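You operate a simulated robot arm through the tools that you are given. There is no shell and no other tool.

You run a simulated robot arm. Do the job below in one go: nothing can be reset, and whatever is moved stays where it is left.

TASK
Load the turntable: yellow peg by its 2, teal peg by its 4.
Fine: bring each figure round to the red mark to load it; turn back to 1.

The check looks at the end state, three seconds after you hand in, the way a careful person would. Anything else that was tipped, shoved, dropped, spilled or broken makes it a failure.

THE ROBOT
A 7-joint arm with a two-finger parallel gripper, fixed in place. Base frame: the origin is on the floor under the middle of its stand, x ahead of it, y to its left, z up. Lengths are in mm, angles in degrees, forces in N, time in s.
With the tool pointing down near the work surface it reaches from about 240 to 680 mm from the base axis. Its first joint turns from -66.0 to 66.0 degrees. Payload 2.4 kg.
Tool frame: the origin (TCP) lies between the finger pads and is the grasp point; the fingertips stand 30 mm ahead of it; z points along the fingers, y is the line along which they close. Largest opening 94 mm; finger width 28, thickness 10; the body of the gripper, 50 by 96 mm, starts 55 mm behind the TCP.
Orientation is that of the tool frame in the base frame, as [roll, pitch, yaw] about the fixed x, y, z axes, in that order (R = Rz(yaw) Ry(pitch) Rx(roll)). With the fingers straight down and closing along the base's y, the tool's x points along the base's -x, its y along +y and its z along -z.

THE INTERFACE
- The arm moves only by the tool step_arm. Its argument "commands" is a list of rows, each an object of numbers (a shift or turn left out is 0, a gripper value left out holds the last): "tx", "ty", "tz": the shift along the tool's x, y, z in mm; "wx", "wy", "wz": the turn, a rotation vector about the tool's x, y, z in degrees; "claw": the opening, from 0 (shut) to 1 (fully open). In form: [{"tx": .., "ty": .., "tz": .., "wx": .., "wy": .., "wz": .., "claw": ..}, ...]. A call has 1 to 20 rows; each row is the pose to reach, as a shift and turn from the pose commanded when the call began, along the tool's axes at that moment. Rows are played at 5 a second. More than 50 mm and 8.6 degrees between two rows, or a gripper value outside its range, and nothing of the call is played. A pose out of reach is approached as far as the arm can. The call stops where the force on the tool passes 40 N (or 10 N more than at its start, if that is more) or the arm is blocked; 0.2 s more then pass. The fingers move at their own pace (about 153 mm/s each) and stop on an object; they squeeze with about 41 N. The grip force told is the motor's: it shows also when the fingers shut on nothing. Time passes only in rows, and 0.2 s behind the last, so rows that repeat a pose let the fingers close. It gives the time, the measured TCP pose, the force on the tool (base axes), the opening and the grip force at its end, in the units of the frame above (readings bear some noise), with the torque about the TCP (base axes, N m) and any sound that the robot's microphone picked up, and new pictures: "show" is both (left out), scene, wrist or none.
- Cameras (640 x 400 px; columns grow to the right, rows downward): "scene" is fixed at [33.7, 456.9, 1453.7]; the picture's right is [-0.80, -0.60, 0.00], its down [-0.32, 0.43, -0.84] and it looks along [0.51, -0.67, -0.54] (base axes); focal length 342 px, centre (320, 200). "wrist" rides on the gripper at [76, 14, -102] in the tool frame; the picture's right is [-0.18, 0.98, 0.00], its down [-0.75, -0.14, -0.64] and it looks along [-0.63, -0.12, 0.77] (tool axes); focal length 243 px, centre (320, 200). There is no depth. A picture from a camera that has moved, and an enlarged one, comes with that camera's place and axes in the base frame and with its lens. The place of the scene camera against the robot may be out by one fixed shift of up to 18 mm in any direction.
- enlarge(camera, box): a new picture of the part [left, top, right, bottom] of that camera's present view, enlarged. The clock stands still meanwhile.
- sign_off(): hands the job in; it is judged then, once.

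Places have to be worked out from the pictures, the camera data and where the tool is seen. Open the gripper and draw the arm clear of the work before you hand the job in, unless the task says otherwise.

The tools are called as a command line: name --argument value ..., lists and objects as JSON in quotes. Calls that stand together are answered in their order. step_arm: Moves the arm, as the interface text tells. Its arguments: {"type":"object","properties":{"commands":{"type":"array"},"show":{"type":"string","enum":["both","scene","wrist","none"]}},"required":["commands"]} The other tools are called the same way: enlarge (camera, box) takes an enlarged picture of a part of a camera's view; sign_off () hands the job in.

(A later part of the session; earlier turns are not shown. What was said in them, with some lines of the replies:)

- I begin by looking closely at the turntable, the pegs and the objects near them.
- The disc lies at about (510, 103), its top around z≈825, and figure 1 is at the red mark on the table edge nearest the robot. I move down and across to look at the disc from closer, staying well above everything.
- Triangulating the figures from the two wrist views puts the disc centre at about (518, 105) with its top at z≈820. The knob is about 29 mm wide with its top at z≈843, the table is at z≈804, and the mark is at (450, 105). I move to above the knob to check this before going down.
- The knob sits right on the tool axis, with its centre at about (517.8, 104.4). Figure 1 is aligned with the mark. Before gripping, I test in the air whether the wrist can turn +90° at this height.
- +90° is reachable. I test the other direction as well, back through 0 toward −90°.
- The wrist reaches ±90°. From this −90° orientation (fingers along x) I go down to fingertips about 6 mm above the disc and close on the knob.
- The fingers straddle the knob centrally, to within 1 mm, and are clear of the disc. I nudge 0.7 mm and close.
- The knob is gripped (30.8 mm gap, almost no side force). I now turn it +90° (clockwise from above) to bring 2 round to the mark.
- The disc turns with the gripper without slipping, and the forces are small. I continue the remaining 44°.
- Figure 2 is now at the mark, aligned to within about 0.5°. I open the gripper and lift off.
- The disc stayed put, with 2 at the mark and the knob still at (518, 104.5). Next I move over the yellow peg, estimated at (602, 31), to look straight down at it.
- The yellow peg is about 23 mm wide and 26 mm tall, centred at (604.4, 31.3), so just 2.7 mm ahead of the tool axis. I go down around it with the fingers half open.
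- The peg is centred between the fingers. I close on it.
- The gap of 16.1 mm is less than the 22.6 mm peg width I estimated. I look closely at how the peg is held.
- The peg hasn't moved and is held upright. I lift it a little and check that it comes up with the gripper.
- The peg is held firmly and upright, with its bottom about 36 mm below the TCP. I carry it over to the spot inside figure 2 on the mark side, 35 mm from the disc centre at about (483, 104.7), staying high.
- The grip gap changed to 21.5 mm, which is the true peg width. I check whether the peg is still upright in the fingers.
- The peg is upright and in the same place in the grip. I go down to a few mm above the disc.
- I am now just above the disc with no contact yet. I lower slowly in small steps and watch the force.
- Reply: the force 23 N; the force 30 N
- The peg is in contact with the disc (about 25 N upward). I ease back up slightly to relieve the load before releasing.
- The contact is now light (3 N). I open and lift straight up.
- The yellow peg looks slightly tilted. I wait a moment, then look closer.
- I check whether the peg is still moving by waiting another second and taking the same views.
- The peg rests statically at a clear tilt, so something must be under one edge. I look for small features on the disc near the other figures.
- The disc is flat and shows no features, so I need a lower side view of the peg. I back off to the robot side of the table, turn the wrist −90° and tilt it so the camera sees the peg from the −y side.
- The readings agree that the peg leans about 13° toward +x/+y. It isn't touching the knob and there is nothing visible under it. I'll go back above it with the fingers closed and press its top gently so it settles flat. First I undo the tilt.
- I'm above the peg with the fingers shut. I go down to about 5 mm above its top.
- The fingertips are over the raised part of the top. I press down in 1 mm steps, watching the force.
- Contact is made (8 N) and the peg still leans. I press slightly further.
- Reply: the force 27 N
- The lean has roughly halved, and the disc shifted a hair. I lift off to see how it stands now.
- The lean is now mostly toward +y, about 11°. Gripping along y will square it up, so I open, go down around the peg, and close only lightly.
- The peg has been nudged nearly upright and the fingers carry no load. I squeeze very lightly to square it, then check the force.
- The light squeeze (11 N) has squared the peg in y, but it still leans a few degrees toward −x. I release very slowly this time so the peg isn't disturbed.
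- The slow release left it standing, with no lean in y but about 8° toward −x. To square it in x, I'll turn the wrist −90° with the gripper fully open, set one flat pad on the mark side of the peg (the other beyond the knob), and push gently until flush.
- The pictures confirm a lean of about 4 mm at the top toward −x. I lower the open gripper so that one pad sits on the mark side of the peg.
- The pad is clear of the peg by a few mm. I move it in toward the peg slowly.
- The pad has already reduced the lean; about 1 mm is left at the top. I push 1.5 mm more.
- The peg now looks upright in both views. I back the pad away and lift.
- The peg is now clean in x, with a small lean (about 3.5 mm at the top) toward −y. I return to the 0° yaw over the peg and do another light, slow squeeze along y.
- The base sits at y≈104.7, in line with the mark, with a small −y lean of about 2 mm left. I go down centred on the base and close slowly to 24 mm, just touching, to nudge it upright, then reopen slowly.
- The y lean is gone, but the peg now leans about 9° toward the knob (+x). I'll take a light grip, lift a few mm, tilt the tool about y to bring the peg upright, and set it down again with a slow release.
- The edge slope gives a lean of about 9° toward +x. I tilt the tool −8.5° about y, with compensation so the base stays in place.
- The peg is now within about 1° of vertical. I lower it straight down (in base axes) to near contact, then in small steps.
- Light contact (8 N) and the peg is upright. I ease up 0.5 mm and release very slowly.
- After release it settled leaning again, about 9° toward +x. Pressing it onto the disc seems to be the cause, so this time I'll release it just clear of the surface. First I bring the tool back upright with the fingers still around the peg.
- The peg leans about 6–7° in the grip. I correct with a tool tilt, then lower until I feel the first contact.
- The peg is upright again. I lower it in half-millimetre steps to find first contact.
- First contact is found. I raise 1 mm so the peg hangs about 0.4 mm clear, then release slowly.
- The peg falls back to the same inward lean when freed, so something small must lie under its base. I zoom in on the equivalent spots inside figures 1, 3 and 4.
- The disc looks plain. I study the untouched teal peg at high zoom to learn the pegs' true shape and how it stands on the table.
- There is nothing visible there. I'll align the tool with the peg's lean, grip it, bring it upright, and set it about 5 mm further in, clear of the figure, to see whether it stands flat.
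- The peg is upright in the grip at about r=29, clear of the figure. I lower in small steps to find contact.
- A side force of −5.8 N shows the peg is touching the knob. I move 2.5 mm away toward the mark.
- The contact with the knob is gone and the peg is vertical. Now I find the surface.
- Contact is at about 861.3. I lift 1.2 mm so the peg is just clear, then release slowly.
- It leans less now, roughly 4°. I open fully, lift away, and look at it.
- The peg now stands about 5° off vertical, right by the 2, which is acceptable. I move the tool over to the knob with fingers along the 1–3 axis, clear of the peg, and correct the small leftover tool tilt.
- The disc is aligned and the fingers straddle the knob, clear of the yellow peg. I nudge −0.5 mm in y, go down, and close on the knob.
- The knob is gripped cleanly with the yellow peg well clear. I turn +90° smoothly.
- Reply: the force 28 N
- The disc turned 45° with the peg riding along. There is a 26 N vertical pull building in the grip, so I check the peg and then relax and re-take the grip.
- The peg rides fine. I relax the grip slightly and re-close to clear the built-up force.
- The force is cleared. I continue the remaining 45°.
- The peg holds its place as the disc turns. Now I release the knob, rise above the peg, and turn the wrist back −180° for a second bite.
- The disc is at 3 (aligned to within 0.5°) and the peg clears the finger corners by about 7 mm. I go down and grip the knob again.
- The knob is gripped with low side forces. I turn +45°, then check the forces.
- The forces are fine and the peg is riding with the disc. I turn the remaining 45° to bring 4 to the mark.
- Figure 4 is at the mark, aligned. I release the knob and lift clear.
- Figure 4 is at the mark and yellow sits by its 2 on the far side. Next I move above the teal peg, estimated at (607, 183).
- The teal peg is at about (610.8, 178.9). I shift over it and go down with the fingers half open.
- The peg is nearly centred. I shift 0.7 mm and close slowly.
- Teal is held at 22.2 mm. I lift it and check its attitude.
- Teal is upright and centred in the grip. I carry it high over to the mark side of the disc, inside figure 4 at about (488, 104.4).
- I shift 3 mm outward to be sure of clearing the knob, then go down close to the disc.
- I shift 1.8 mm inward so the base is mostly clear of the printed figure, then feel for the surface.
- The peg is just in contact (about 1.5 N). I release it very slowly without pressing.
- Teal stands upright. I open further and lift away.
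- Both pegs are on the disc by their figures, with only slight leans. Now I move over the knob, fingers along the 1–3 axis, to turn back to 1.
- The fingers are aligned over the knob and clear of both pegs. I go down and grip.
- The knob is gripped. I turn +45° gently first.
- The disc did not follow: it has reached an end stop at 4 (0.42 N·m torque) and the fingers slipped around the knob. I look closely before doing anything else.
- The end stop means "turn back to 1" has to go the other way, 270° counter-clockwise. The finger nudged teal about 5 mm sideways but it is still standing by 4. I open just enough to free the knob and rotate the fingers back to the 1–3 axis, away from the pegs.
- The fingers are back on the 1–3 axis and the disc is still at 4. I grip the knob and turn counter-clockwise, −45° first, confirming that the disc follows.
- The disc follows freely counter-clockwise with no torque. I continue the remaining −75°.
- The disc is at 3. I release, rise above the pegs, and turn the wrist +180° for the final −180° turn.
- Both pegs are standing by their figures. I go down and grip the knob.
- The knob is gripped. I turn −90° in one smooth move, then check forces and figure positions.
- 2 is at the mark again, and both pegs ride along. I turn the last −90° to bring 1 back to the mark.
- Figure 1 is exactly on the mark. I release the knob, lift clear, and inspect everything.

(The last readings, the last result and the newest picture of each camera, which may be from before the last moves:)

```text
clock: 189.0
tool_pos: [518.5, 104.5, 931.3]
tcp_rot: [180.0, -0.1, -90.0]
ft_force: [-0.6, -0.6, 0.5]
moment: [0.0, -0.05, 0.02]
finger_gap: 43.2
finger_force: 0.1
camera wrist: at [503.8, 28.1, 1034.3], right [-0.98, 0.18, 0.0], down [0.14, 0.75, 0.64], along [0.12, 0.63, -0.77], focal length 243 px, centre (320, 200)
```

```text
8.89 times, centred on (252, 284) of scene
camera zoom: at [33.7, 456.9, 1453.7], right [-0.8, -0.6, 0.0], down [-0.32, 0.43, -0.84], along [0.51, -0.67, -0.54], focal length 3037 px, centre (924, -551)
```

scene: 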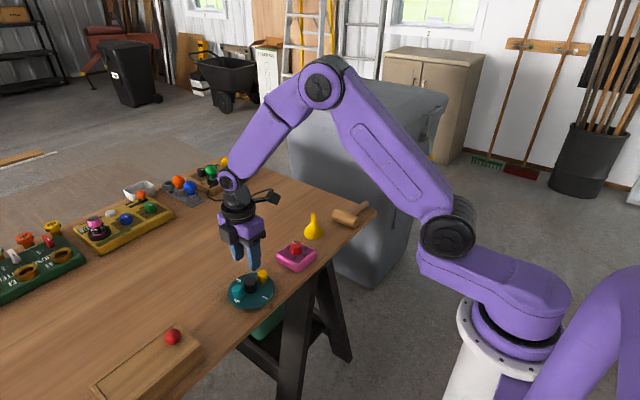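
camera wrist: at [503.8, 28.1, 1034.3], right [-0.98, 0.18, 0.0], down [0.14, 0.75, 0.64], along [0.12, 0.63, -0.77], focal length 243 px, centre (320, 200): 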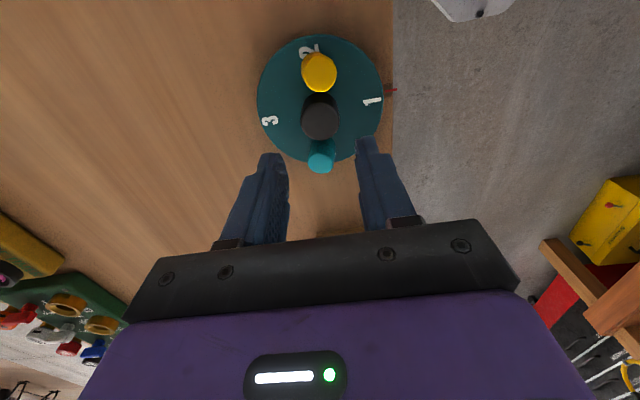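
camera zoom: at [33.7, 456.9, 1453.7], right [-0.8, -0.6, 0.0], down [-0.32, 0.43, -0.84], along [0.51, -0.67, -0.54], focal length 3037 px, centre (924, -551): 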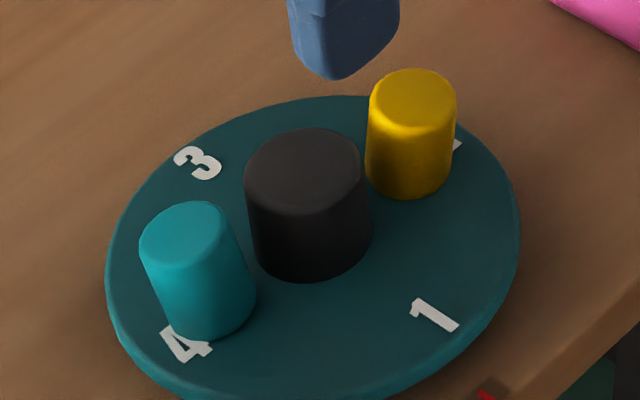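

1 is on the mark, with yellow by 2 and teal by 4. Both pegs lean about 10° sideways, along x here, and my fingers now close along x, so I can tidy them. I go over teal at (518.8, 139.6) and lower with the gripper open around it.

step_arm --commands '[{"tx": -12, "ty": -0.4, "claw": 0.5}, {"tx": -24, "ty": -0.8, "claw": 0.5}, {"tx": -35.5, "ty": -1, "claw": 0.5}, {"tx": -35.5, "ty": -1, "tz": 15, "claw": 0.5}, {"tx": -35.5, "ty": -1, "tz": 30, "claw": 0.5}, {"tx": -35.5, "ty": -1, "tz": 45, "claw": 0.5}, {"tx": -35.5, "ty": -1, "tz": 45, "claw": 0.5}]' --show "wrist"

enlarge --camera "wrist" --box '[220, 40, 420, 220]'

enlarge --camera "scene" --box '[215, 255, 290, 310]'

```text
clock: 190.6
tool_pos: [518.6, 139.4, 886.5]
tcp_rot: [179.9, 0.0, -90.0]
ft_force: [0.9, 0.3, -0.8]
moment: [0.01, 0.02, 0.02]
finger_gap: 47.1
finger_force: 0.0
camera wrist: at [504.7, 63.5, 989.1], right [-0.98, 0.18, 0.0], down [0.14, 0.75, 0.64], along [0.12, 0.63, -0.77], focal length 243 px, centre (320, 200)
```

wrist: 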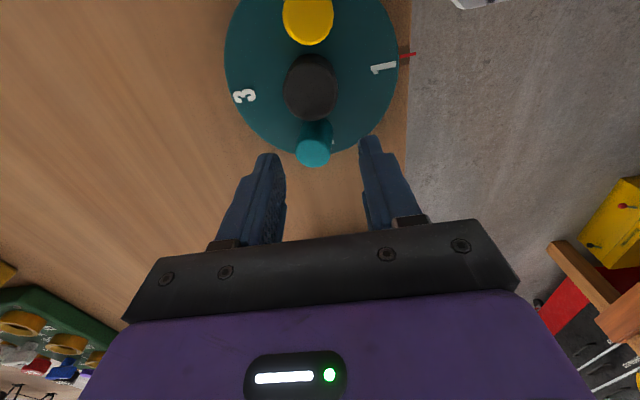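

```text
2.22 times, centred on (320, 130) of wrist
camera zoom: at [504.7, 63.5, 989.1], right [-0.98, 0.18, 0.0], down [0.14, 0.75, 0.64], along [0.12, 0.63, -0.77], focal length 539 px, centre (320, 356)
```

zoom: 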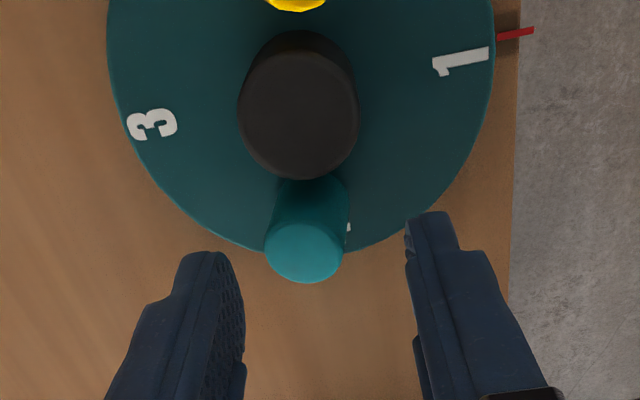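

```text
7.27 times, centred on (252, 282) of scene
camera zoom: at [33.7, 456.9, 1453.7], right [-0.8, -0.6, 0.0], down [-0.32, 0.43, -0.84], along [0.51, -0.67, -0.54], focal length 2485 px, centre (811, -400)
```

zoom: 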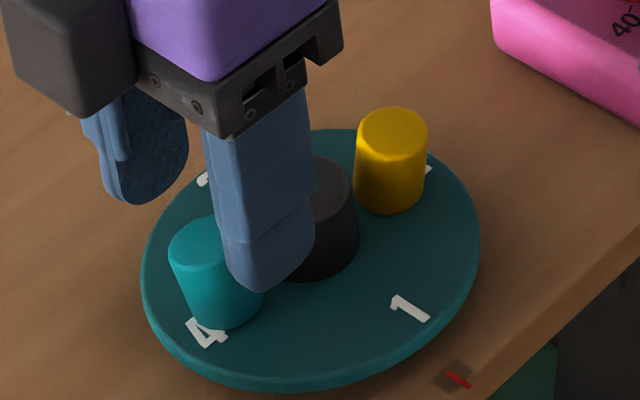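

I shift 2.3 mm to centre on teal, lower around it, and close slowly until the pads just touch.

step_arm --commands '[{"ty": -2.3, "tz": 4, "claw": 0.5}, {"ty": -2.3, "tz": 12, "claw": 0.5}, {"ty": -2.3, "tz": 20, "claw": 0.48}, {"ty": -2.3, "tz": 26, "claw": 0.45}, {"ty": -2.3, "tz": 26, "claw": 0.4}, {"ty": -2.3, "tz": 26, "claw": 0.36}, {"ty": -2.3, "tz": 26, "claw": 0.33}, {"ty": -2.3, "tz": 26, "claw": 0.3}, {"ty": -2.3, "tz": 26, "claw": 0.28}, {"ty": -2.3, "tz": 26, "claw": 0.265}, {"ty": -2.3, "tz": 26, "claw": 0.255}, {"ty": -2.3, "tz": 26, "claw": 0.248}, {"ty": -2.3, "tz": 26, "claw": 0.243}, {"ty": -2.3, "tz": 26, "claw": 0.24}, {"ty": -2.3, "tz": 26, "claw": 0.24}]' --show "none"

enlarge --camera "wrist" --box '[220, 40, 420, 220]'

enlarge --camera "scene" --box '[220, 268, 264, 303]'

```text
clock: 193.8
tool_pos: [521.1, 139.5, 860.2]
tcp_rot: [-179.9, 0.0, -90.0]
ft_force: [-1.0, 0.0, -0.2]
moment: [0.02, 0.0, -0.01]
finger_gap: 23.4
finger_force: 0.1
```

```text
2.22 times, centred on (320, 130) of wrist
camera zoom: at [507.0, 63.2, 962.9], right [-0.98, 0.18, 0.0], down [0.14, 0.75, 0.64], along [0.12, 0.63, -0.77], focal length 539 px, centre (320, 356)
```

zoom: 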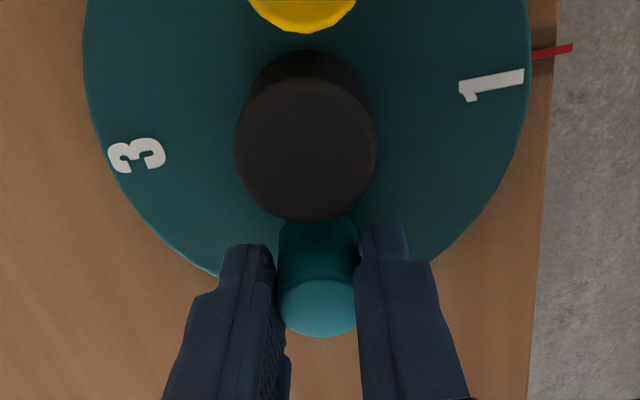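

```text
11.43 times, centred on (242, 286) of scene
camera zoom: at [33.7, 456.9, 1453.7], right [-0.8, -0.6, 0.0], down [-0.32, 0.43, -0.84], along [0.51, -0.67, -0.54], focal length 3905 px, centre (1211, -777)
```

zoom: 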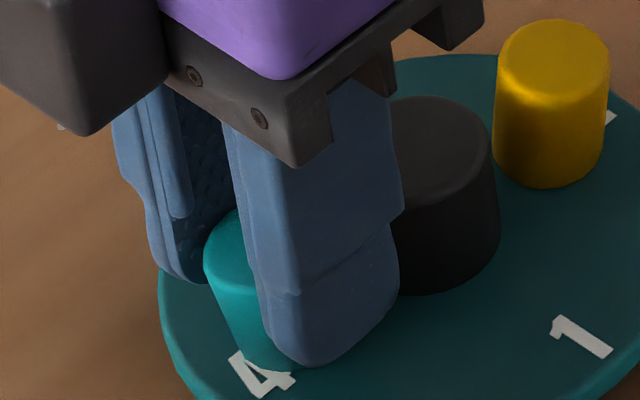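

Teal is now square in x between the pads. I open slowly and lift.

step_arm --commands '[{"claw": 0.243}, {"claw": 0.246}, {"claw": 0.249}, {"claw": 0.252}, {"claw": 0.256}, {"claw": 0.26}, {"claw": 0.265}, {"claw": 0.27}, {"claw": 0.28}, {"claw": 0.3}, {"claw": 0.33}, {"claw": 0.37}, {"claw": 0.42}, {"tz": -6, "claw": 0.46}, {"tz": -16, "claw": 0.48}, {"tz": -30, "claw": 0.5}, {"tz": -48, "claw": 0.5}, {"tz": -65, "claw": 0.5}, {"tz": -71, "claw": 0.5}, {"tz": -71, "claw": 0.5}]' --show "wrist"

enlarge --camera "wrist" --box '[230, 10, 420, 200]'

enlarge --camera "scene" --box '[220, 262, 284, 307]'

```text
clock: 198.0
tool_pos: [520.9, 139.7, 931.6]
tcp_rot: [180.0, 0.0, -90.0]
ft_force: [0.9, -0.4, -0.1]
moment: [-0.03, 0.02, 0.01]
finger_gap: 47.1
finger_force: 0.1
camera wrist: at [506.8, 63.0, 1034.1], right [-0.98, 0.18, 0.0], down [0.14, 0.75, 0.64], along [0.12, 0.63, -0.77], focal length 243 px, centre (320, 200)
```

wrist: 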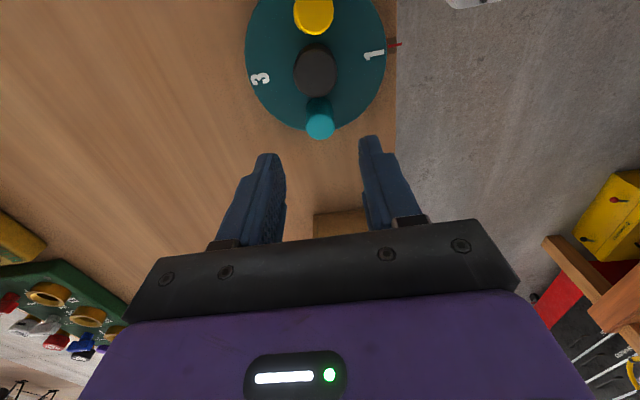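

```text
2.11 times, centred on (325, 105) of wrist
camera zoom: at [506.8, 63.0, 1034.1], right [-0.98, 0.18, 0.0], down [0.14, 0.75, 0.64], along [0.12, 0.63, -0.77], focal length 511 px, centre (310, 400)
```

zoom: 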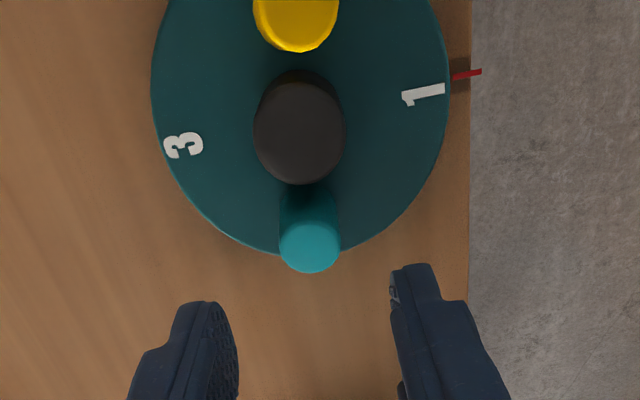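

```text
8.89 times, centred on (252, 284) of scene
camera zoom: at [33.7, 456.9, 1453.7], right [-0.8, -0.6, 0.0], down [-0.32, 0.43, -0.84], along [0.51, -0.67, -0.54], focal length 3037 px, centre (924, -551)
```

zoom: 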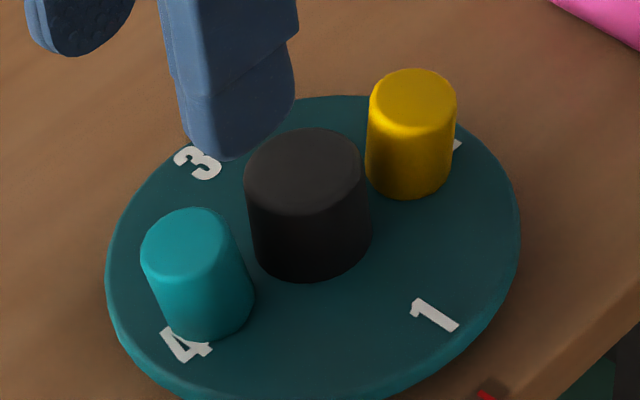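

Teal now leans only a little outward. Next I do the same gentle squaring along x for yellow, near (515.3, 68).

step_arm --commands '[{"tx": 18, "ty": 1.4, "claw": 0.5}, {"tx": 40, "ty": 3, "claw": 0.5}, {"tx": 60, "ty": 4.5, "claw": 0.5}, {"tx": 71, "ty": 5.5, "claw": 0.5}, {"tx": 71, "ty": 5.5, "tz": 15, "claw": 0.5}, {"tx": 71, "ty": 5.5, "tz": 32, "claw": 0.5}, {"tx": 71, "ty": 5.5, "tz": 45, "claw": 0.5}, {"tx": 71, "ty": 5.5, "tz": 45, "claw": 0.5}]' --show "wrist"

enlarge --camera "wrist" --box '[220, 40, 420, 220]'

enlarge --camera "scene" --box '[215, 255, 290, 310]'

```text
clock: 199.8
tool_pos: [516.1, 68.4, 887.3]
tcp_rot: [-180.0, 0.1, -90.0]
ft_force: [-0.9, -0.4, 0.9]
moment: [0.01, 0.02, 0.01]
finger_gap: 47.1
finger_force: 0.2
camera wrist: at [501.6, -8.0, 989.3], right [-0.98, 0.18, 0.0], down [0.14, 0.75, 0.64], along [0.12, 0.63, -0.77], focal length 243 px, centre (320, 200)
```

wrist: 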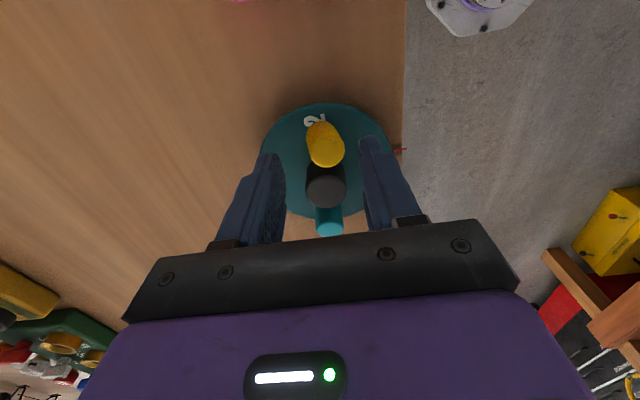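

```text
2.22 times, centred on (320, 130) of wrist
camera zoom: at [501.6, -8.0, 989.3], right [-0.98, 0.18, 0.0], down [0.14, 0.75, 0.64], along [0.12, 0.63, -0.77], focal length 539 px, centre (320, 356)
```

zoom: 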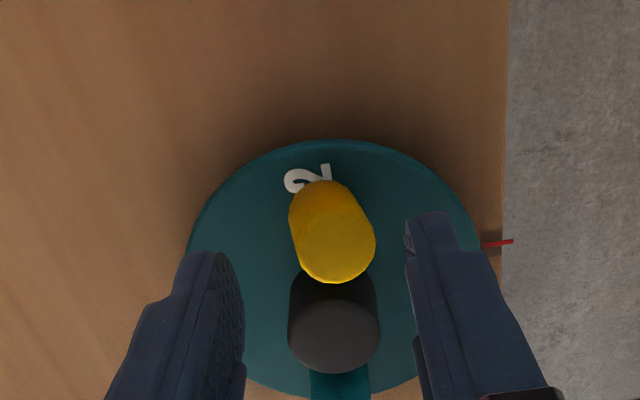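

```text
7.27 times, centred on (252, 282) of scene
camera zoom: at [33.7, 456.9, 1453.7], right [-0.8, -0.6, 0.0], down [-0.32, 0.43, -0.84], along [0.51, -0.67, -0.54], focal length 2485 px, centre (811, -400)
```

zoom: 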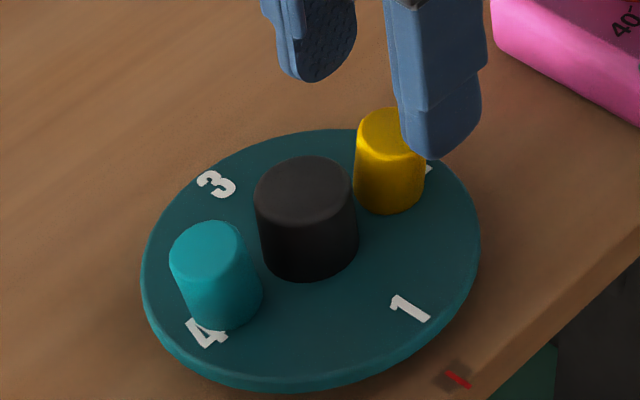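

Yellow leans 4 mm toward −x only. I centre on its base, lower, and close slowly to just touching.

step_arm --commands '[{"ty": 1, "tz": 4, "claw": 0.5}, {"ty": 1, "tz": 12, "claw": 0.5}, {"ty": 1, "tz": 20, "claw": 0.48}, {"ty": 1, "tz": 26.5, "claw": 0.46}, {"ty": 1, "tz": 26.5, "claw": 0.41}, {"ty": 1, "tz": 26.5, "claw": 0.37}, {"ty": 1, "tz": 26.5, "claw": 0.34}, {"ty": 1, "tz": 26.5, "claw": 0.31}, {"ty": 1, "tz": 26.5, "claw": 0.29}, {"ty": 1, "tz": 26.5, "claw": 0.275}, {"ty": 1, "tz": 26.5, "claw": 0.262}, {"ty": 1, "tz": 26.5, "claw": 0.252}, {"ty": 1, "tz": 26.5, "claw": 0.246}, {"ty": 1, "tz": 26.5, "claw": 0.242}, {"ty": 1, "tz": 26.5, "claw": 0.24}, {"ty": 1, "tz": 26.5, "claw": 0.24}]' --show "none"

enlarge --camera "wrist" --box '[220, 40, 420, 220]'

enlarge --camera "scene" --box '[240, 262, 284, 297]'

```text
clock: 203.2
tool_pos: [514.5, 69.9, 860.4]
tcp_rot: [179.9, 0.0, -90.0]
ft_force: [-0.1, -0.6, 0.2]
moment: [-0.01, 0.02, -0.02]
finger_gap: 23.7
finger_force: 0.8
```

```text
2.22 times, centred on (320, 130) of wrist
camera zoom: at [500.2, -7.5, 962.5], right [-0.98, 0.18, 0.0], down [0.14, 0.75, 0.64], along [0.12, 0.63, -0.77], focal length 539 px, centre (320, 356)
```

zoom: 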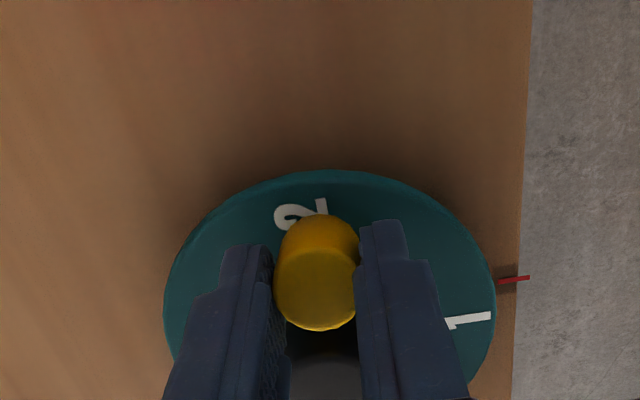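

```text
11.43 times, centred on (262, 280) of scene
camera zoom: at [33.7, 456.9, 1453.7], right [-0.8, -0.6, 0.0], down [-0.32, 0.43, -0.84], along [0.51, -0.67, -0.54], focal length 3905 px, centre (983, -709)
```

zoom: 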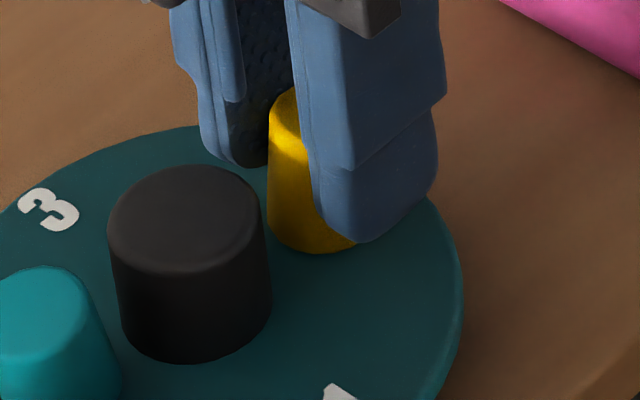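

enlarge --camera "scene" --box '[254, 268, 278, 288]'

```text
16.00 times, centred on (266, 278) of scene
camera zoom: at [33.7, 456.9, 1453.7], right [-0.8, -0.6, 0.0], down [-0.32, 0.43, -0.84], along [0.51, -0.67, -0.54], focal length 5467 px, centre (1184, -1048)
```

zoom: 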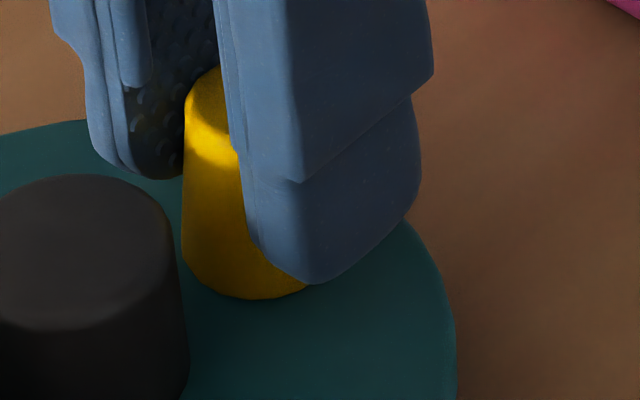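

Yellow is squared in x. I open slowly and lift.

step_arm --commands '[{"claw": 0.243}, {"claw": 0.246}, {"claw": 0.249}, {"claw": 0.252}, {"claw": 0.256}, {"claw": 0.26}, {"claw": 0.265}, {"claw": 0.27}, {"claw": 0.28}, {"claw": 0.3}, {"claw": 0.33}, {"claw": 0.37}, {"claw": 0.42}, {"tz": -6, "claw": 0.46}, {"tz": -16, "claw": 0.48}, {"tz": -30, "claw": 0.5}, {"tz": -48, "claw": 0.5}, {"tz": -65, "claw": 0.5}, {"tz": -71, "claw": 0.5}, {"tz": -71, "claw": 0.5}]' --show "wrist"

enlarge --camera "wrist" --box '[230, 40, 430, 230]'

enlarge --camera "scene" --box '[220, 262, 284, 307]'

```text
clock: 207.4
tool_pos: [514.4, 67.6, 930.8]
tcp_rot: [180.0, -0.1, -90.0]
ft_force: [-0.3, 1.1, -0.1]
moment: [0.0, 0.02, -0.01]
finger_gap: 46.8
finger_force: 0.0
camera wrist: at [500.2, -7.6, 1033.9], right [-0.98, 0.18, 0.0], down [0.14, 0.75, 0.64], along [0.12, 0.63, -0.77], focal length 243 px, centre (320, 200)
```

wrist: 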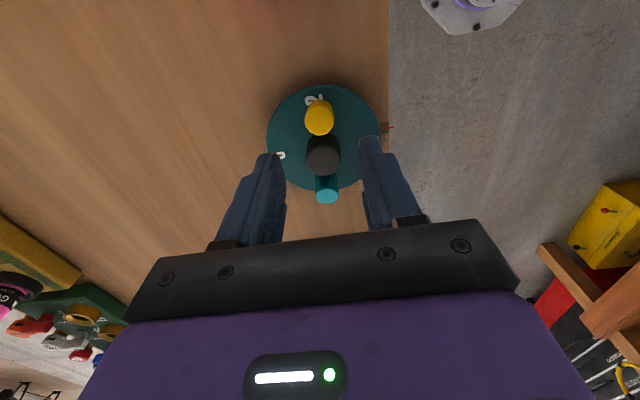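

```text
2.11 times, centred on (330, 135) of wrist
camera zoom: at [500.2, -7.6, 1033.9], right [-0.98, 0.18, 0.0], down [0.14, 0.75, 0.64], along [0.12, 0.63, -0.77], focal length 511 px, centre (299, 337)
```

zoom: 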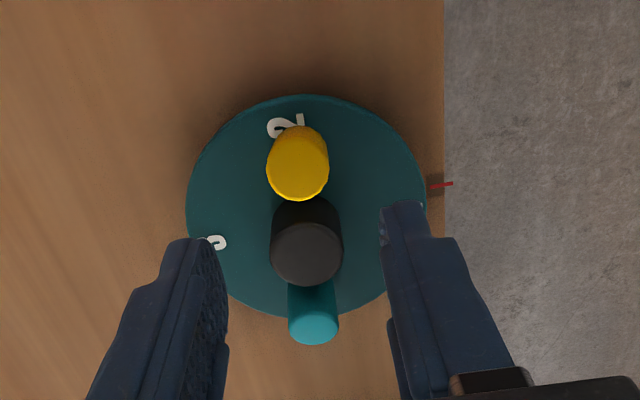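

```text
8.89 times, centred on (252, 284) of scene
camera zoom: at [33.7, 456.9, 1453.7], right [-0.8, -0.6, 0.0], down [-0.32, 0.43, -0.84], along [0.51, -0.67, -0.54], focal length 3037 px, centre (924, -551)
```

zoom: 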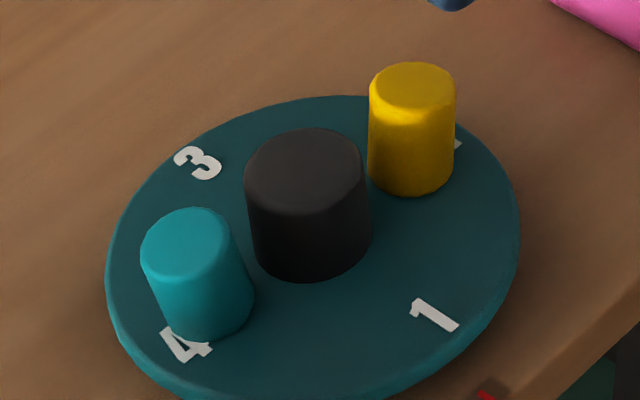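

Yellow is now straight in x. Both pegs only lean a little outward, so I'll try a careful nudge on teal from its outer side with the closed fingers. I move to outside teal, high first.

step_arm --commands '[{"tx": -15, "ty": -1, "claw": 0.3}, {"tx": -35, "ty": -2, "claw": 0.1}, {"tx": -57, "ty": -3, "claw": 0}, {"tx": -79, "ty": -4.5, "claw": 0}, {"tx": -97, "ty": -5.5, "claw": 0}, {"tx": -107, "ty": -6, "claw": 0}, {"tx": -107, "ty": -6, "tz": 15, "claw": 0}, {"tx": -107, "ty": -6, "tz": 32, "claw": 0}, {"tx": -107, "ty": -6, "tz": 45, "claw": 0}, {"tx": -107, "ty": -6, "tz": 45, "claw": 0}]' --show "wrist"

enlarge --camera "wrist" --box '[230, 0, 430, 200]'

enlarge --camera "scene" --box '[205, 255, 280, 310]'

```text
clock: 209.6
tool_pos: [520.4, 175.9, 885.8]
tcp_rot: [180.0, 0.1, -89.9]
ft_force: [-0.4, 0.4, 0.4]
moment: [-0.01, -0.02, 0.01]
finger_gap: 0.1
finger_force: 32.9
camera wrist: at [506.2, 99.3, 988.5], right [-0.98, 0.18, 0.0], down [0.14, 0.75, 0.64], along [0.12, 0.63, -0.77], focal length 243 px, centre (320, 200)
```

wrist: 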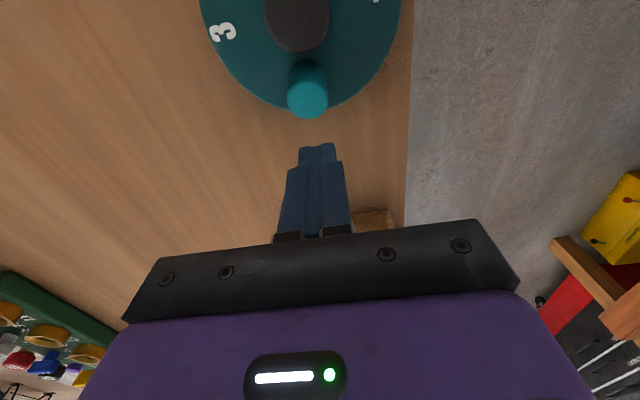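

```text
2.00 times, centred on (330, 100) of wrist
camera zoom: at [506.2, 99.3, 988.5], right [-0.98, 0.18, 0.0], down [0.14, 0.75, 0.64], along [0.12, 0.63, -0.77], focal length 485 px, centre (300, 400)
```

zoom: 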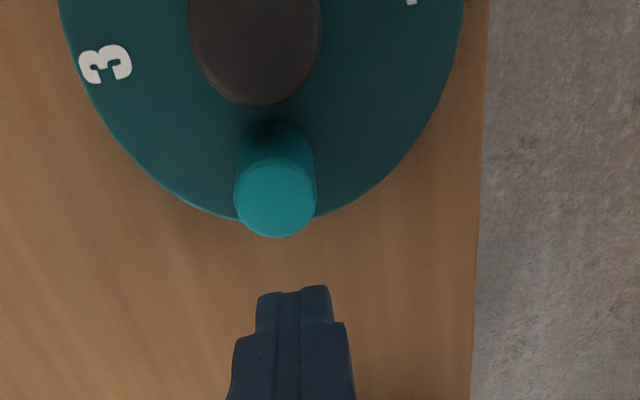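

```text
7.27 times, centred on (242, 282) of scene
camera zoom: at [33.7, 456.9, 1453.7], right [-0.8, -0.6, 0.0], down [-0.32, 0.43, -0.84], along [0.51, -0.67, -0.54], focal length 2485 px, centre (884, -400)
```

zoom: 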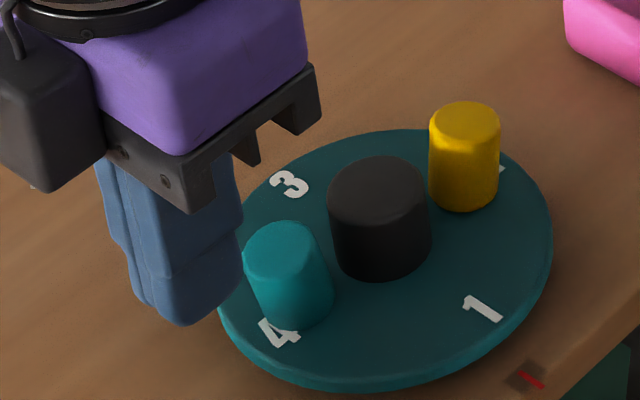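

Teal leans outward by about 4.5 mm at the top. I lower so the fingertips overlap its top 12 mm, then move in toward it.

step_arm --commands '[{"tz": 8}, {"tz": 16}, {"tz": 22.5}, {"tx": 2, "tz": 22.5}, {"tx": 4, "tz": 22.5}, {"tx": 6, "tz": 22.5}, {"tx": 6, "tz": 22.5}]' --show "none"

enlarge --camera "wrist" --box '[230, 20, 430, 200]'

enlarge --camera "scene" --box '[215, 265, 265, 305]'

```text
clock: 211.2
tool_pos: [520.4, 170.1, 864.1]
tcp_rot: [179.9, 0.0, -90.1]
ft_force: [-0.7, -1.0, -0.5]
moment: [-0.01, 0.02, 0.02]
finger_gap: 0.0
finger_force: 33.0
```

```text
2.22 times, centred on (330, 110) of wrist
camera zoom: at [506.2, 93.1, 966.3], right [-0.98, 0.19, 0.0], down [0.14, 0.75, 0.64], along [0.12, 0.63, -0.77], focal length 539 px, centre (298, 400)
```

zoom: 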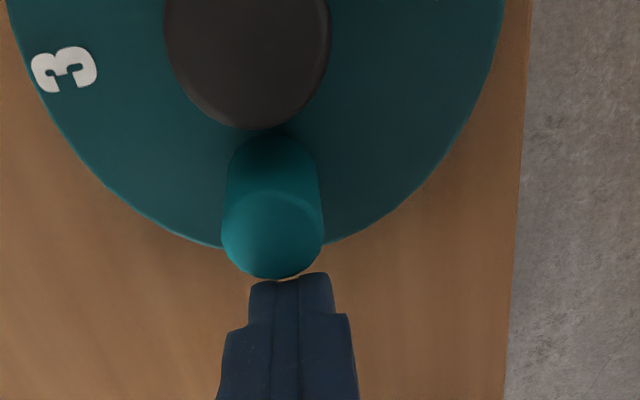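

```text
10.00 times, centred on (240, 285) of scene
camera zoom: at [33.7, 456.9, 1453.7], right [-0.8, -0.6, 0.0], down [-0.32, 0.43, -0.84], along [0.51, -0.67, -0.54], focal length 3417 px, centre (1120, -650)
```

zoom: 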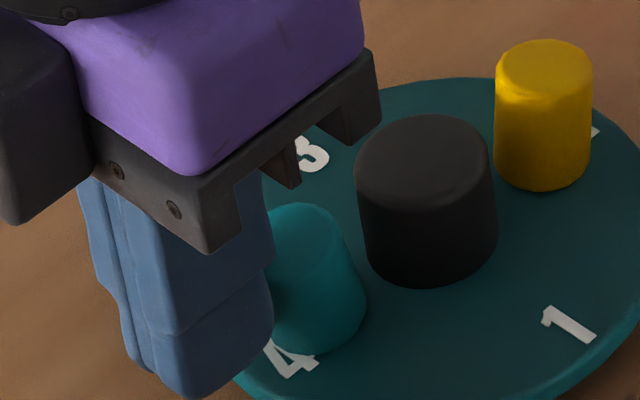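

step_arm --commands '[{"tx": 1}, {"tx": 2}, {"tx": 3}, {"tx": 3}]' --show "none"

enlarge --camera "wrist" --box '[230, 20, 430, 200]'

enlarge --camera "scene" --box '[215, 265, 265, 305]'

```text
clock: 212.2
tool_pos: [521.5, 167.7, 863.6]
tcp_rot: [-180.0, 0.0, -90.0]
ft_force: [0.6, -0.6, 0.6]
moment: [0.01, 0.0, -0.01]
finger_gap: 0.1
finger_force: 32.8
```

```text
2.22 times, centred on (330, 110) of wrist
camera zoom: at [506.5, 90.2, 966.3], right [-0.98, 0.19, 0.0], down [0.14, 0.75, 0.64], along [0.12, 0.63, -0.77], focal length 539 px, centre (298, 400)
```

zoom: 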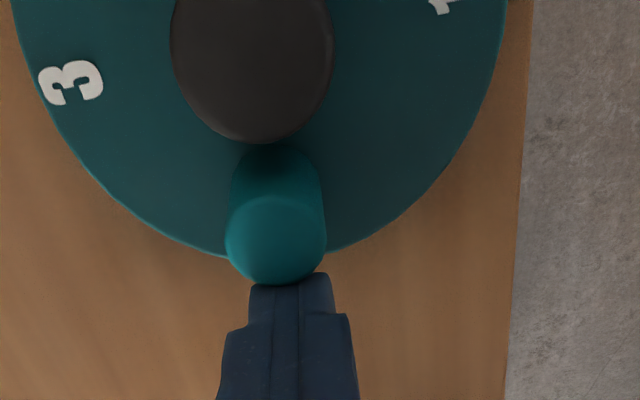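

```text
10.00 times, centred on (240, 285) of scene
camera zoom: at [33.7, 456.9, 1453.7], right [-0.8, -0.6, 0.0], down [-0.32, 0.43, -0.84], along [0.51, -0.67, -0.54], focal length 3417 px, centre (1120, -650)
```

zoom: 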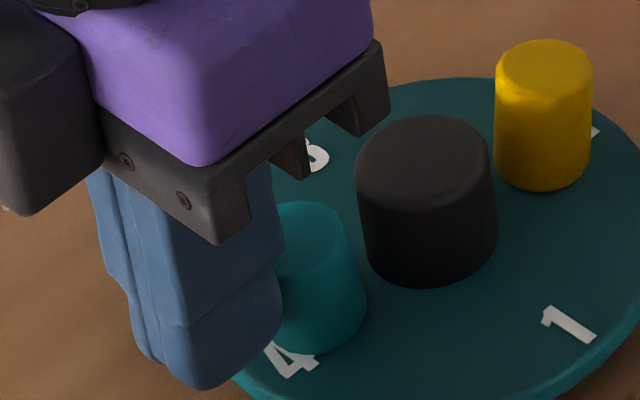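

Contact is made and the lean is shrinking. I push 1 mm more at a time.

step_arm --commands '[{"tx": 0.8}, {"tx": 1.6}, {"tx": 1.6}]' --show "none"

enlarge --camera "scene" --box '[228, 272, 258, 302]'

```text
clock: 213.0
tool_pos: [520.8, 165.0, 863.8]
tcp_rot: [-180.0, 0.0, -90.2]
ft_force: [-0.1, 0.6, -0.1]
moment: [-0.01, -0.02, 0.01]
finger_gap: 0.0
finger_force: 33.1
```

```text
13.33 times, centred on (243, 287) of scene
camera zoom: at [33.7, 456.9, 1453.7], right [-0.8, -0.6, 0.0], down [-0.32, 0.43, -0.84], along [0.51, -0.67, -0.54], focal length 4556 px, centre (1347, -960)
```

zoom: 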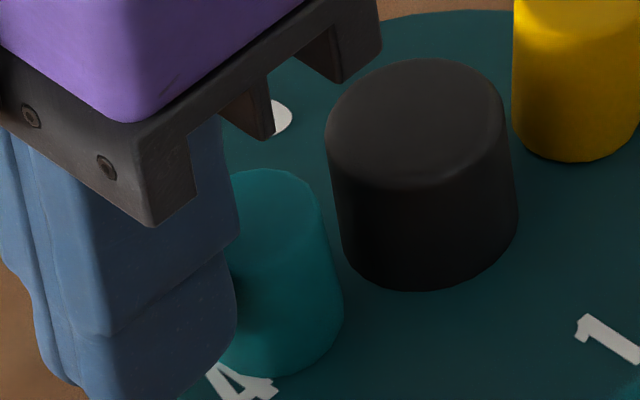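

step_arm --commands '[{"tx": 0.6}, {"tx": 1.2}, {"tx": 1.2}]' --show "none"

enlarge --camera "scene" --box '[228, 272, 258, 302]'

enlarge --camera "wrist" --box '[230, 20, 430, 200]'

```text
clock: 213.8
tool_pos: [521.6, 163.9, 863.0]
tcp_rot: [-180.0, -0.1, -90.1]
ft_force: [-1.0, 0.7, -0.8]
moment: [0.02, 0.0, -0.01]
finger_gap: 0.0
finger_force: 32.6
```

```text
13.33 times, centred on (243, 287) of scene
camera zoom: at [33.7, 456.9, 1453.7], right [-0.8, -0.6, 0.0], down [-0.32, 0.43, -0.84], along [0.51, -0.67, -0.54], focal length 4556 px, centre (1347, -960)
```

zoom: 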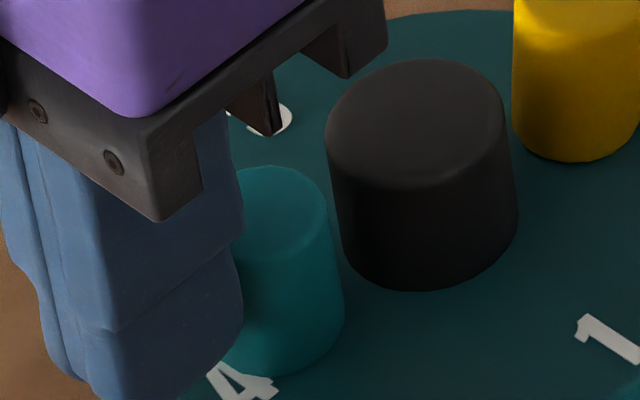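

```text
2.22 times, centred on (330, 110) of wrist
camera zoom: at [506.5, 87.4, 966.4], right [-0.98, 0.19, 0.0], down [0.14, 0.75, 0.64], along [0.12, 0.63, -0.77], focal length 539 px, centre (298, 400)
```

zoom: 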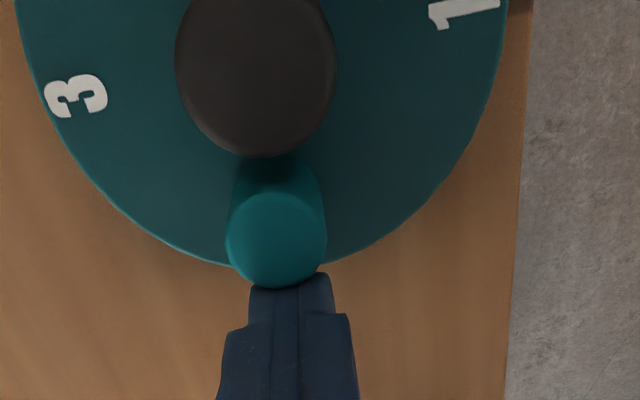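

Teal now matches vertical (edge slope 0.178 against 0.173 expected). I back off gently and lift.

step_arm --commands '[{"tx": -0.3}, {"tx": -0.8}, {"tx": -1.8}, {"tx": -4}, {"tx": -8}, {"tx": -12}, {"tx": -14, "tz": -15}, {"tx": -14, "tz": -35}, {"tx": -14, "tz": -55}, {"tx": -14, "tz": -68}, {"tx": -14, "tz": -68}]' --show "none"

enlarge --camera "scene" --box '[220, 262, 284, 307]'

enlarge --camera "scene" --box '[228, 274, 252, 302]'

```text
clock: 216.2
tool_pos: [522.0, 178.2, 932.0]
tcp_rot: [-180.0, 0.0, -90.0]
ft_force: [0.5, 0.2, 0.0]
moment: [0.01, -0.02, -0.01]
finger_gap: 0.2
finger_force: 33.1
```

```text
8.89 times, centred on (252, 284) of scene
camera zoom: at [33.7, 456.9, 1453.7], right [-0.8, -0.6, 0.0], down [-0.32, 0.43, -0.84], along [0.51, -0.67, -0.54], focal length 3037 px, centre (924, -551)
```

zoom: 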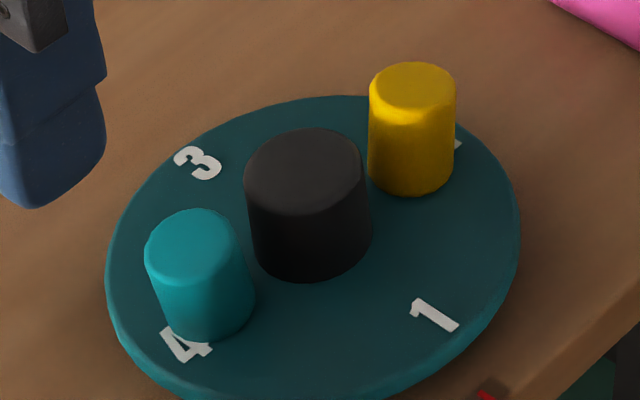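

```text
14.29 times, centred on (240, 288) of scene
camera zoom: at [33.7, 456.9, 1453.7], right [-0.8, -0.6, 0.0], down [-0.32, 0.43, -0.84], along [0.51, -0.67, -0.54], focal length 4881 px, centre (1463, -1057)
```

zoom: 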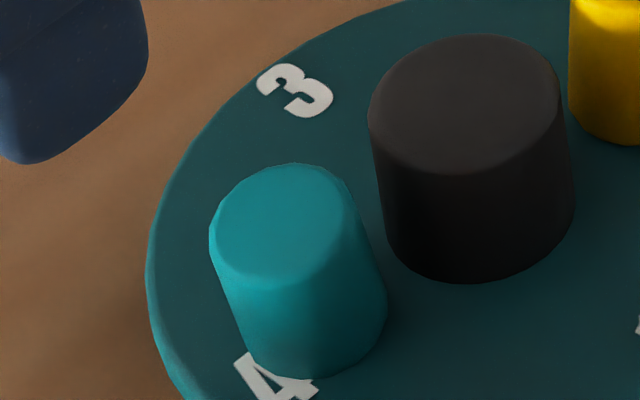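

The peg settles back to a slight outward lean of its own accord. That appears to be how these pegs rest on the disc, so I stop touching them. I open the gripper, rise, and move back for a final look at the whole turntable.

step_arm --commands '[{"tz": -25, "claw": 0.3}, {"tz": -50, "claw": 0.5}, {"tz": -70, "wz": 8.5, "claw": 0.5}, {"tx": 10, "ty": 20, "tz": -70, "wz": 17, "claw": 0.5}, {"tx": 20, "ty": 40, "tz": -70, "wz": 25.5, "claw": 0.5}, {"tx": 30, "ty": 60, "tz": -70, "wz": 34, "claw": 0.5}, {"tx": 40, "ty": 80, "tz": -70, "wz": 42.5, "claw": 0.5}, {"tx": 50, "ty": 100, "tz": -70, "wz": 51, "claw": 0.5}, {"tx": 58, "ty": 115, "tz": -70, "wz": 59.5, "claw": 0.5}, {"tx": 60, "ty": 120, "tz": -70, "wz": 68, "claw": 0.5}, {"tx": 60, "ty": 120, "tz": -70, "wz": 76.5, "claw": 0.5}, {"tx": 60, "ty": 120, "tz": -70, "wz": 85, "claw": 0.5}, {"tx": 60, "ty": 120, "tz": -70, "wz": 90, "claw": 0.5}, {"tx": 60, "ty": 120, "tz": -70, "wz": 90, "claw": 0.5}]' --show "both"

enlarge --camera "wrist" --box '[240, 100, 400, 240]'

enlarge --camera "scene" --box '[220, 262, 284, 312]'

```text
clock: 219.2
tool_pos: [401.2, 118.9, 1001.7]
tcp_rot: [-180.0, -0.2, 179.8]
ft_force: [-0.4, 0.3, 0.4]
moment: [0.0, 0.01, 0.02]
finger_gap: 47.0
finger_force: 0.0
camera wrist: at [324.9, 132.2, 1104.3], right [0.19, 0.98, 0.0], down [0.75, -0.14, 0.64], along [0.63, -0.12, -0.77], focal length 243 px, centre (320, 200)
```

scene: 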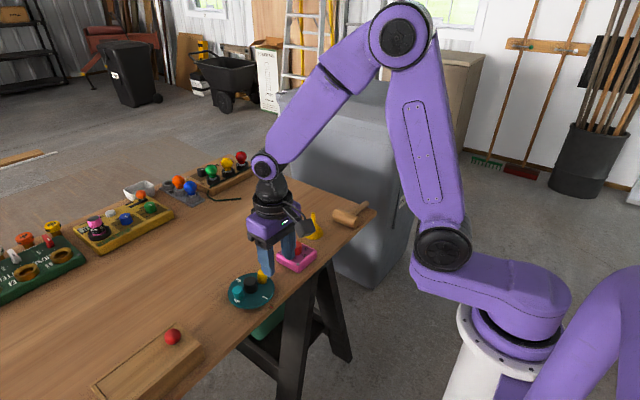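
wrist: 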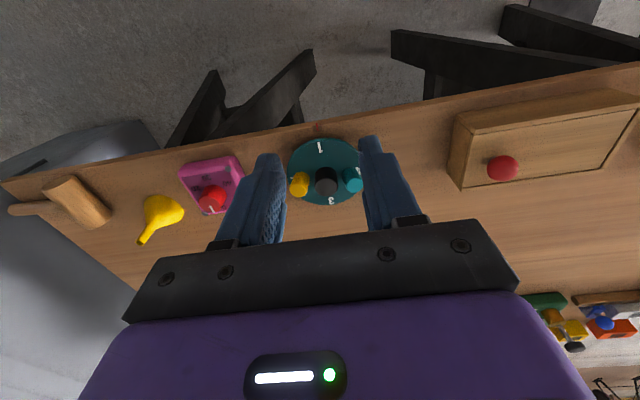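

```text
2.86 times, centred on (320, 170) of wrist
camera zoom: at [324.9, 132.2, 1104.3], right [0.19, 0.98, 0.0], down [0.75, -0.14, 0.64], along [0.63, -0.12, -0.77], focal length 693 px, centre (320, 286)
```

zoom: 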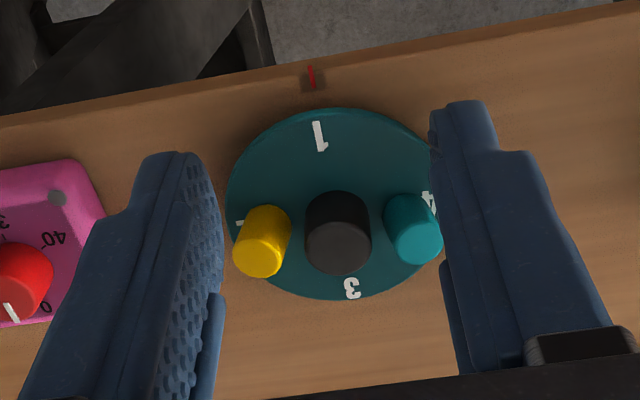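

```text
8.00 times, centred on (252, 287) of scene
camera zoom: at [33.7, 456.9, 1453.7], right [-0.8, -0.6, 0.0], down [-0.32, 0.43, -0.84], along [0.51, -0.67, -0.54], focal length 2734 px, centre (864, -496)
```

zoom: 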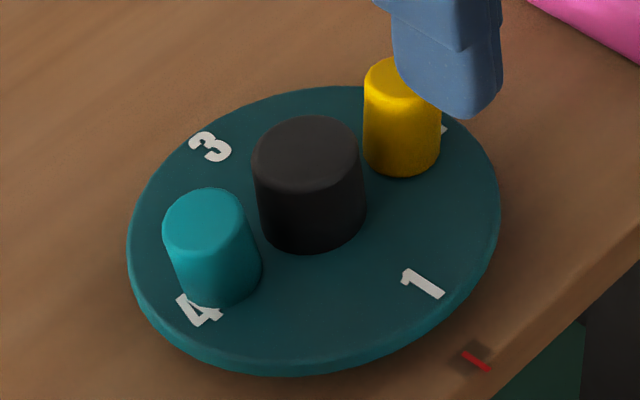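

Final check: figure 1 is within about 0.6° of the red mark, yellow stands by 2, teal stands by 4, and nothing else has moved. I draw the arm well clear, back near its start pose.

step_arm --commands '[{"tx": 6, "ty": -10, "tz": -25, "claw": 0.7}, {"tx": 13, "ty": -28, "tz": -50, "claw": 1}, {"tx": 19, "ty": -46, "tz": -75, "claw": 1}, {"tx": 26, "ty": -64, "tz": -100, "claw": 1}, {"tx": 32, "ty": -82, "tz": -125, "claw": 1}, {"tx": 38, "ty": -100, "tz": -147, "claw": 1}, {"tx": 45, "ty": -115, "tz": -168, "claw": 1}, {"tx": 50, "ty": -126, "tz": -180, "claw": 1}, {"tx": 50, "ty": -126, "tz": -180, "claw": 1}, {"tx": 50, "ty": -126, "tz": -180, "claw": 1}]' --show "both"

enlarge --camera "scene" --box '[180, 220, 380, 340]'

enlarge --camera "wrist" --box '[280, 80, 480, 220]'

```text
clock: 221.4
tool_pos: [349.9, -7.2, 1182.1]
tcp_rot: [180.0, 0.0, 179.8]
ft_force: [-0.5, -0.1, -0.1]
moment: [-0.01, -0.03, 0.02]
finger_gap: 94.1
finger_force: 0.1
camera wrist: at [273.9, 6.8, 1284.2], right [0.18, 0.98, 0.0], down [0.75, -0.14, 0.64], along [0.63, -0.12, -0.77], focal length 243 px, centre (320, 200)
```

scene: 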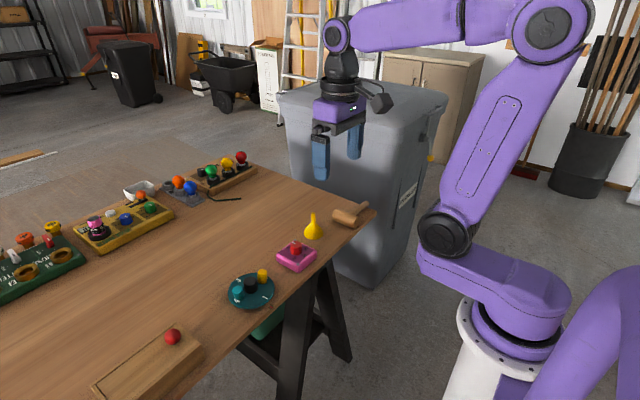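
wrist: 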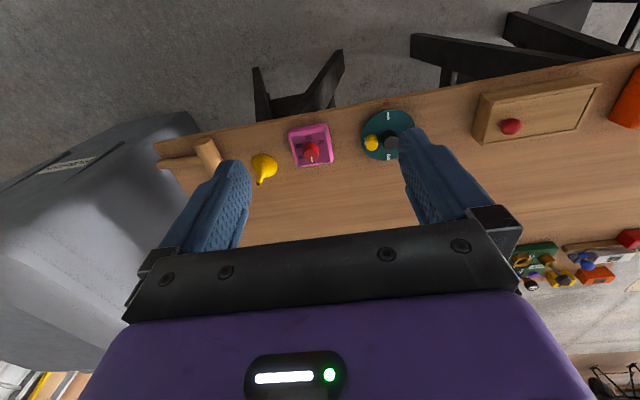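

```text
3.20 times, centred on (280, 280) of scene
camera zoom: at [33.7, 456.9, 1453.7], right [-0.8, -0.6, 0.0], down [-0.32, 0.43, -0.84], along [0.51, -0.67, -0.54], focal length 1093 px, centre (448, -56)
```

zoom: 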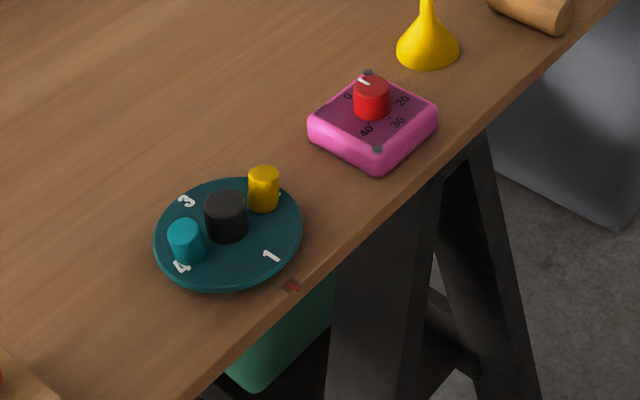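

```text
2.86 times, centred on (380, 150) of wrist
camera zoom: at [273.9, 6.8, 1284.2], right [0.18, 0.98, 0.0], down [0.75, -0.14, 0.64], along [0.63, -0.12, -0.77], focal length 693 px, centre (149, 343)
```

zoom: 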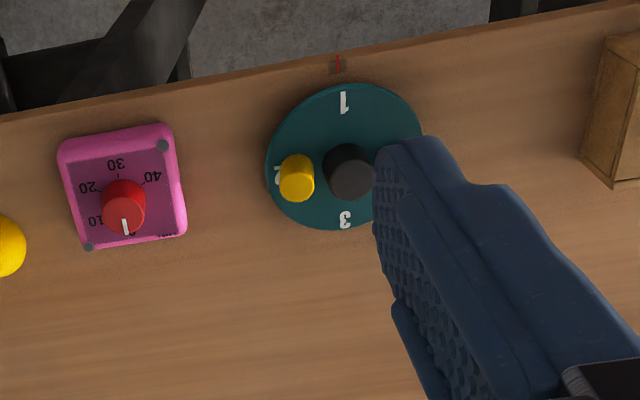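

Figure 1 is at the red mark, with yellow by 2 and teal by 4. The timer, funnel and other things on the table look unchanged, the gripper is open and the arm is clear. I hand in.

sign_off

```text
The job is handed in.
```

The turntable is loaded and handed in. The yellow peg is by the 2, the teal peg is by the 4, and 1 is back at the red mark (within about 1°).

- **Loading:** I brought 2 round to the mark and loaded yellow there, then brought 4 round and loaded teal.
- **Turning back:** The disc reaches a stop at 4, so I turned it back the other way to reach 1. Before I noticed the stop, the fingers slipped round the knob and pushed both pegs a few millimetres. Both stayed standing by their figures.
- **Lean:** Neither peg stands quite straight. Both lean outward by roughly 10° by my estimate. I nudged them upright several times, but they settled back each time.

Nothing else on the table looks moved in the last pictures. The gripper is open and the arm is back near its starting position. I haven't seen the result of the check.
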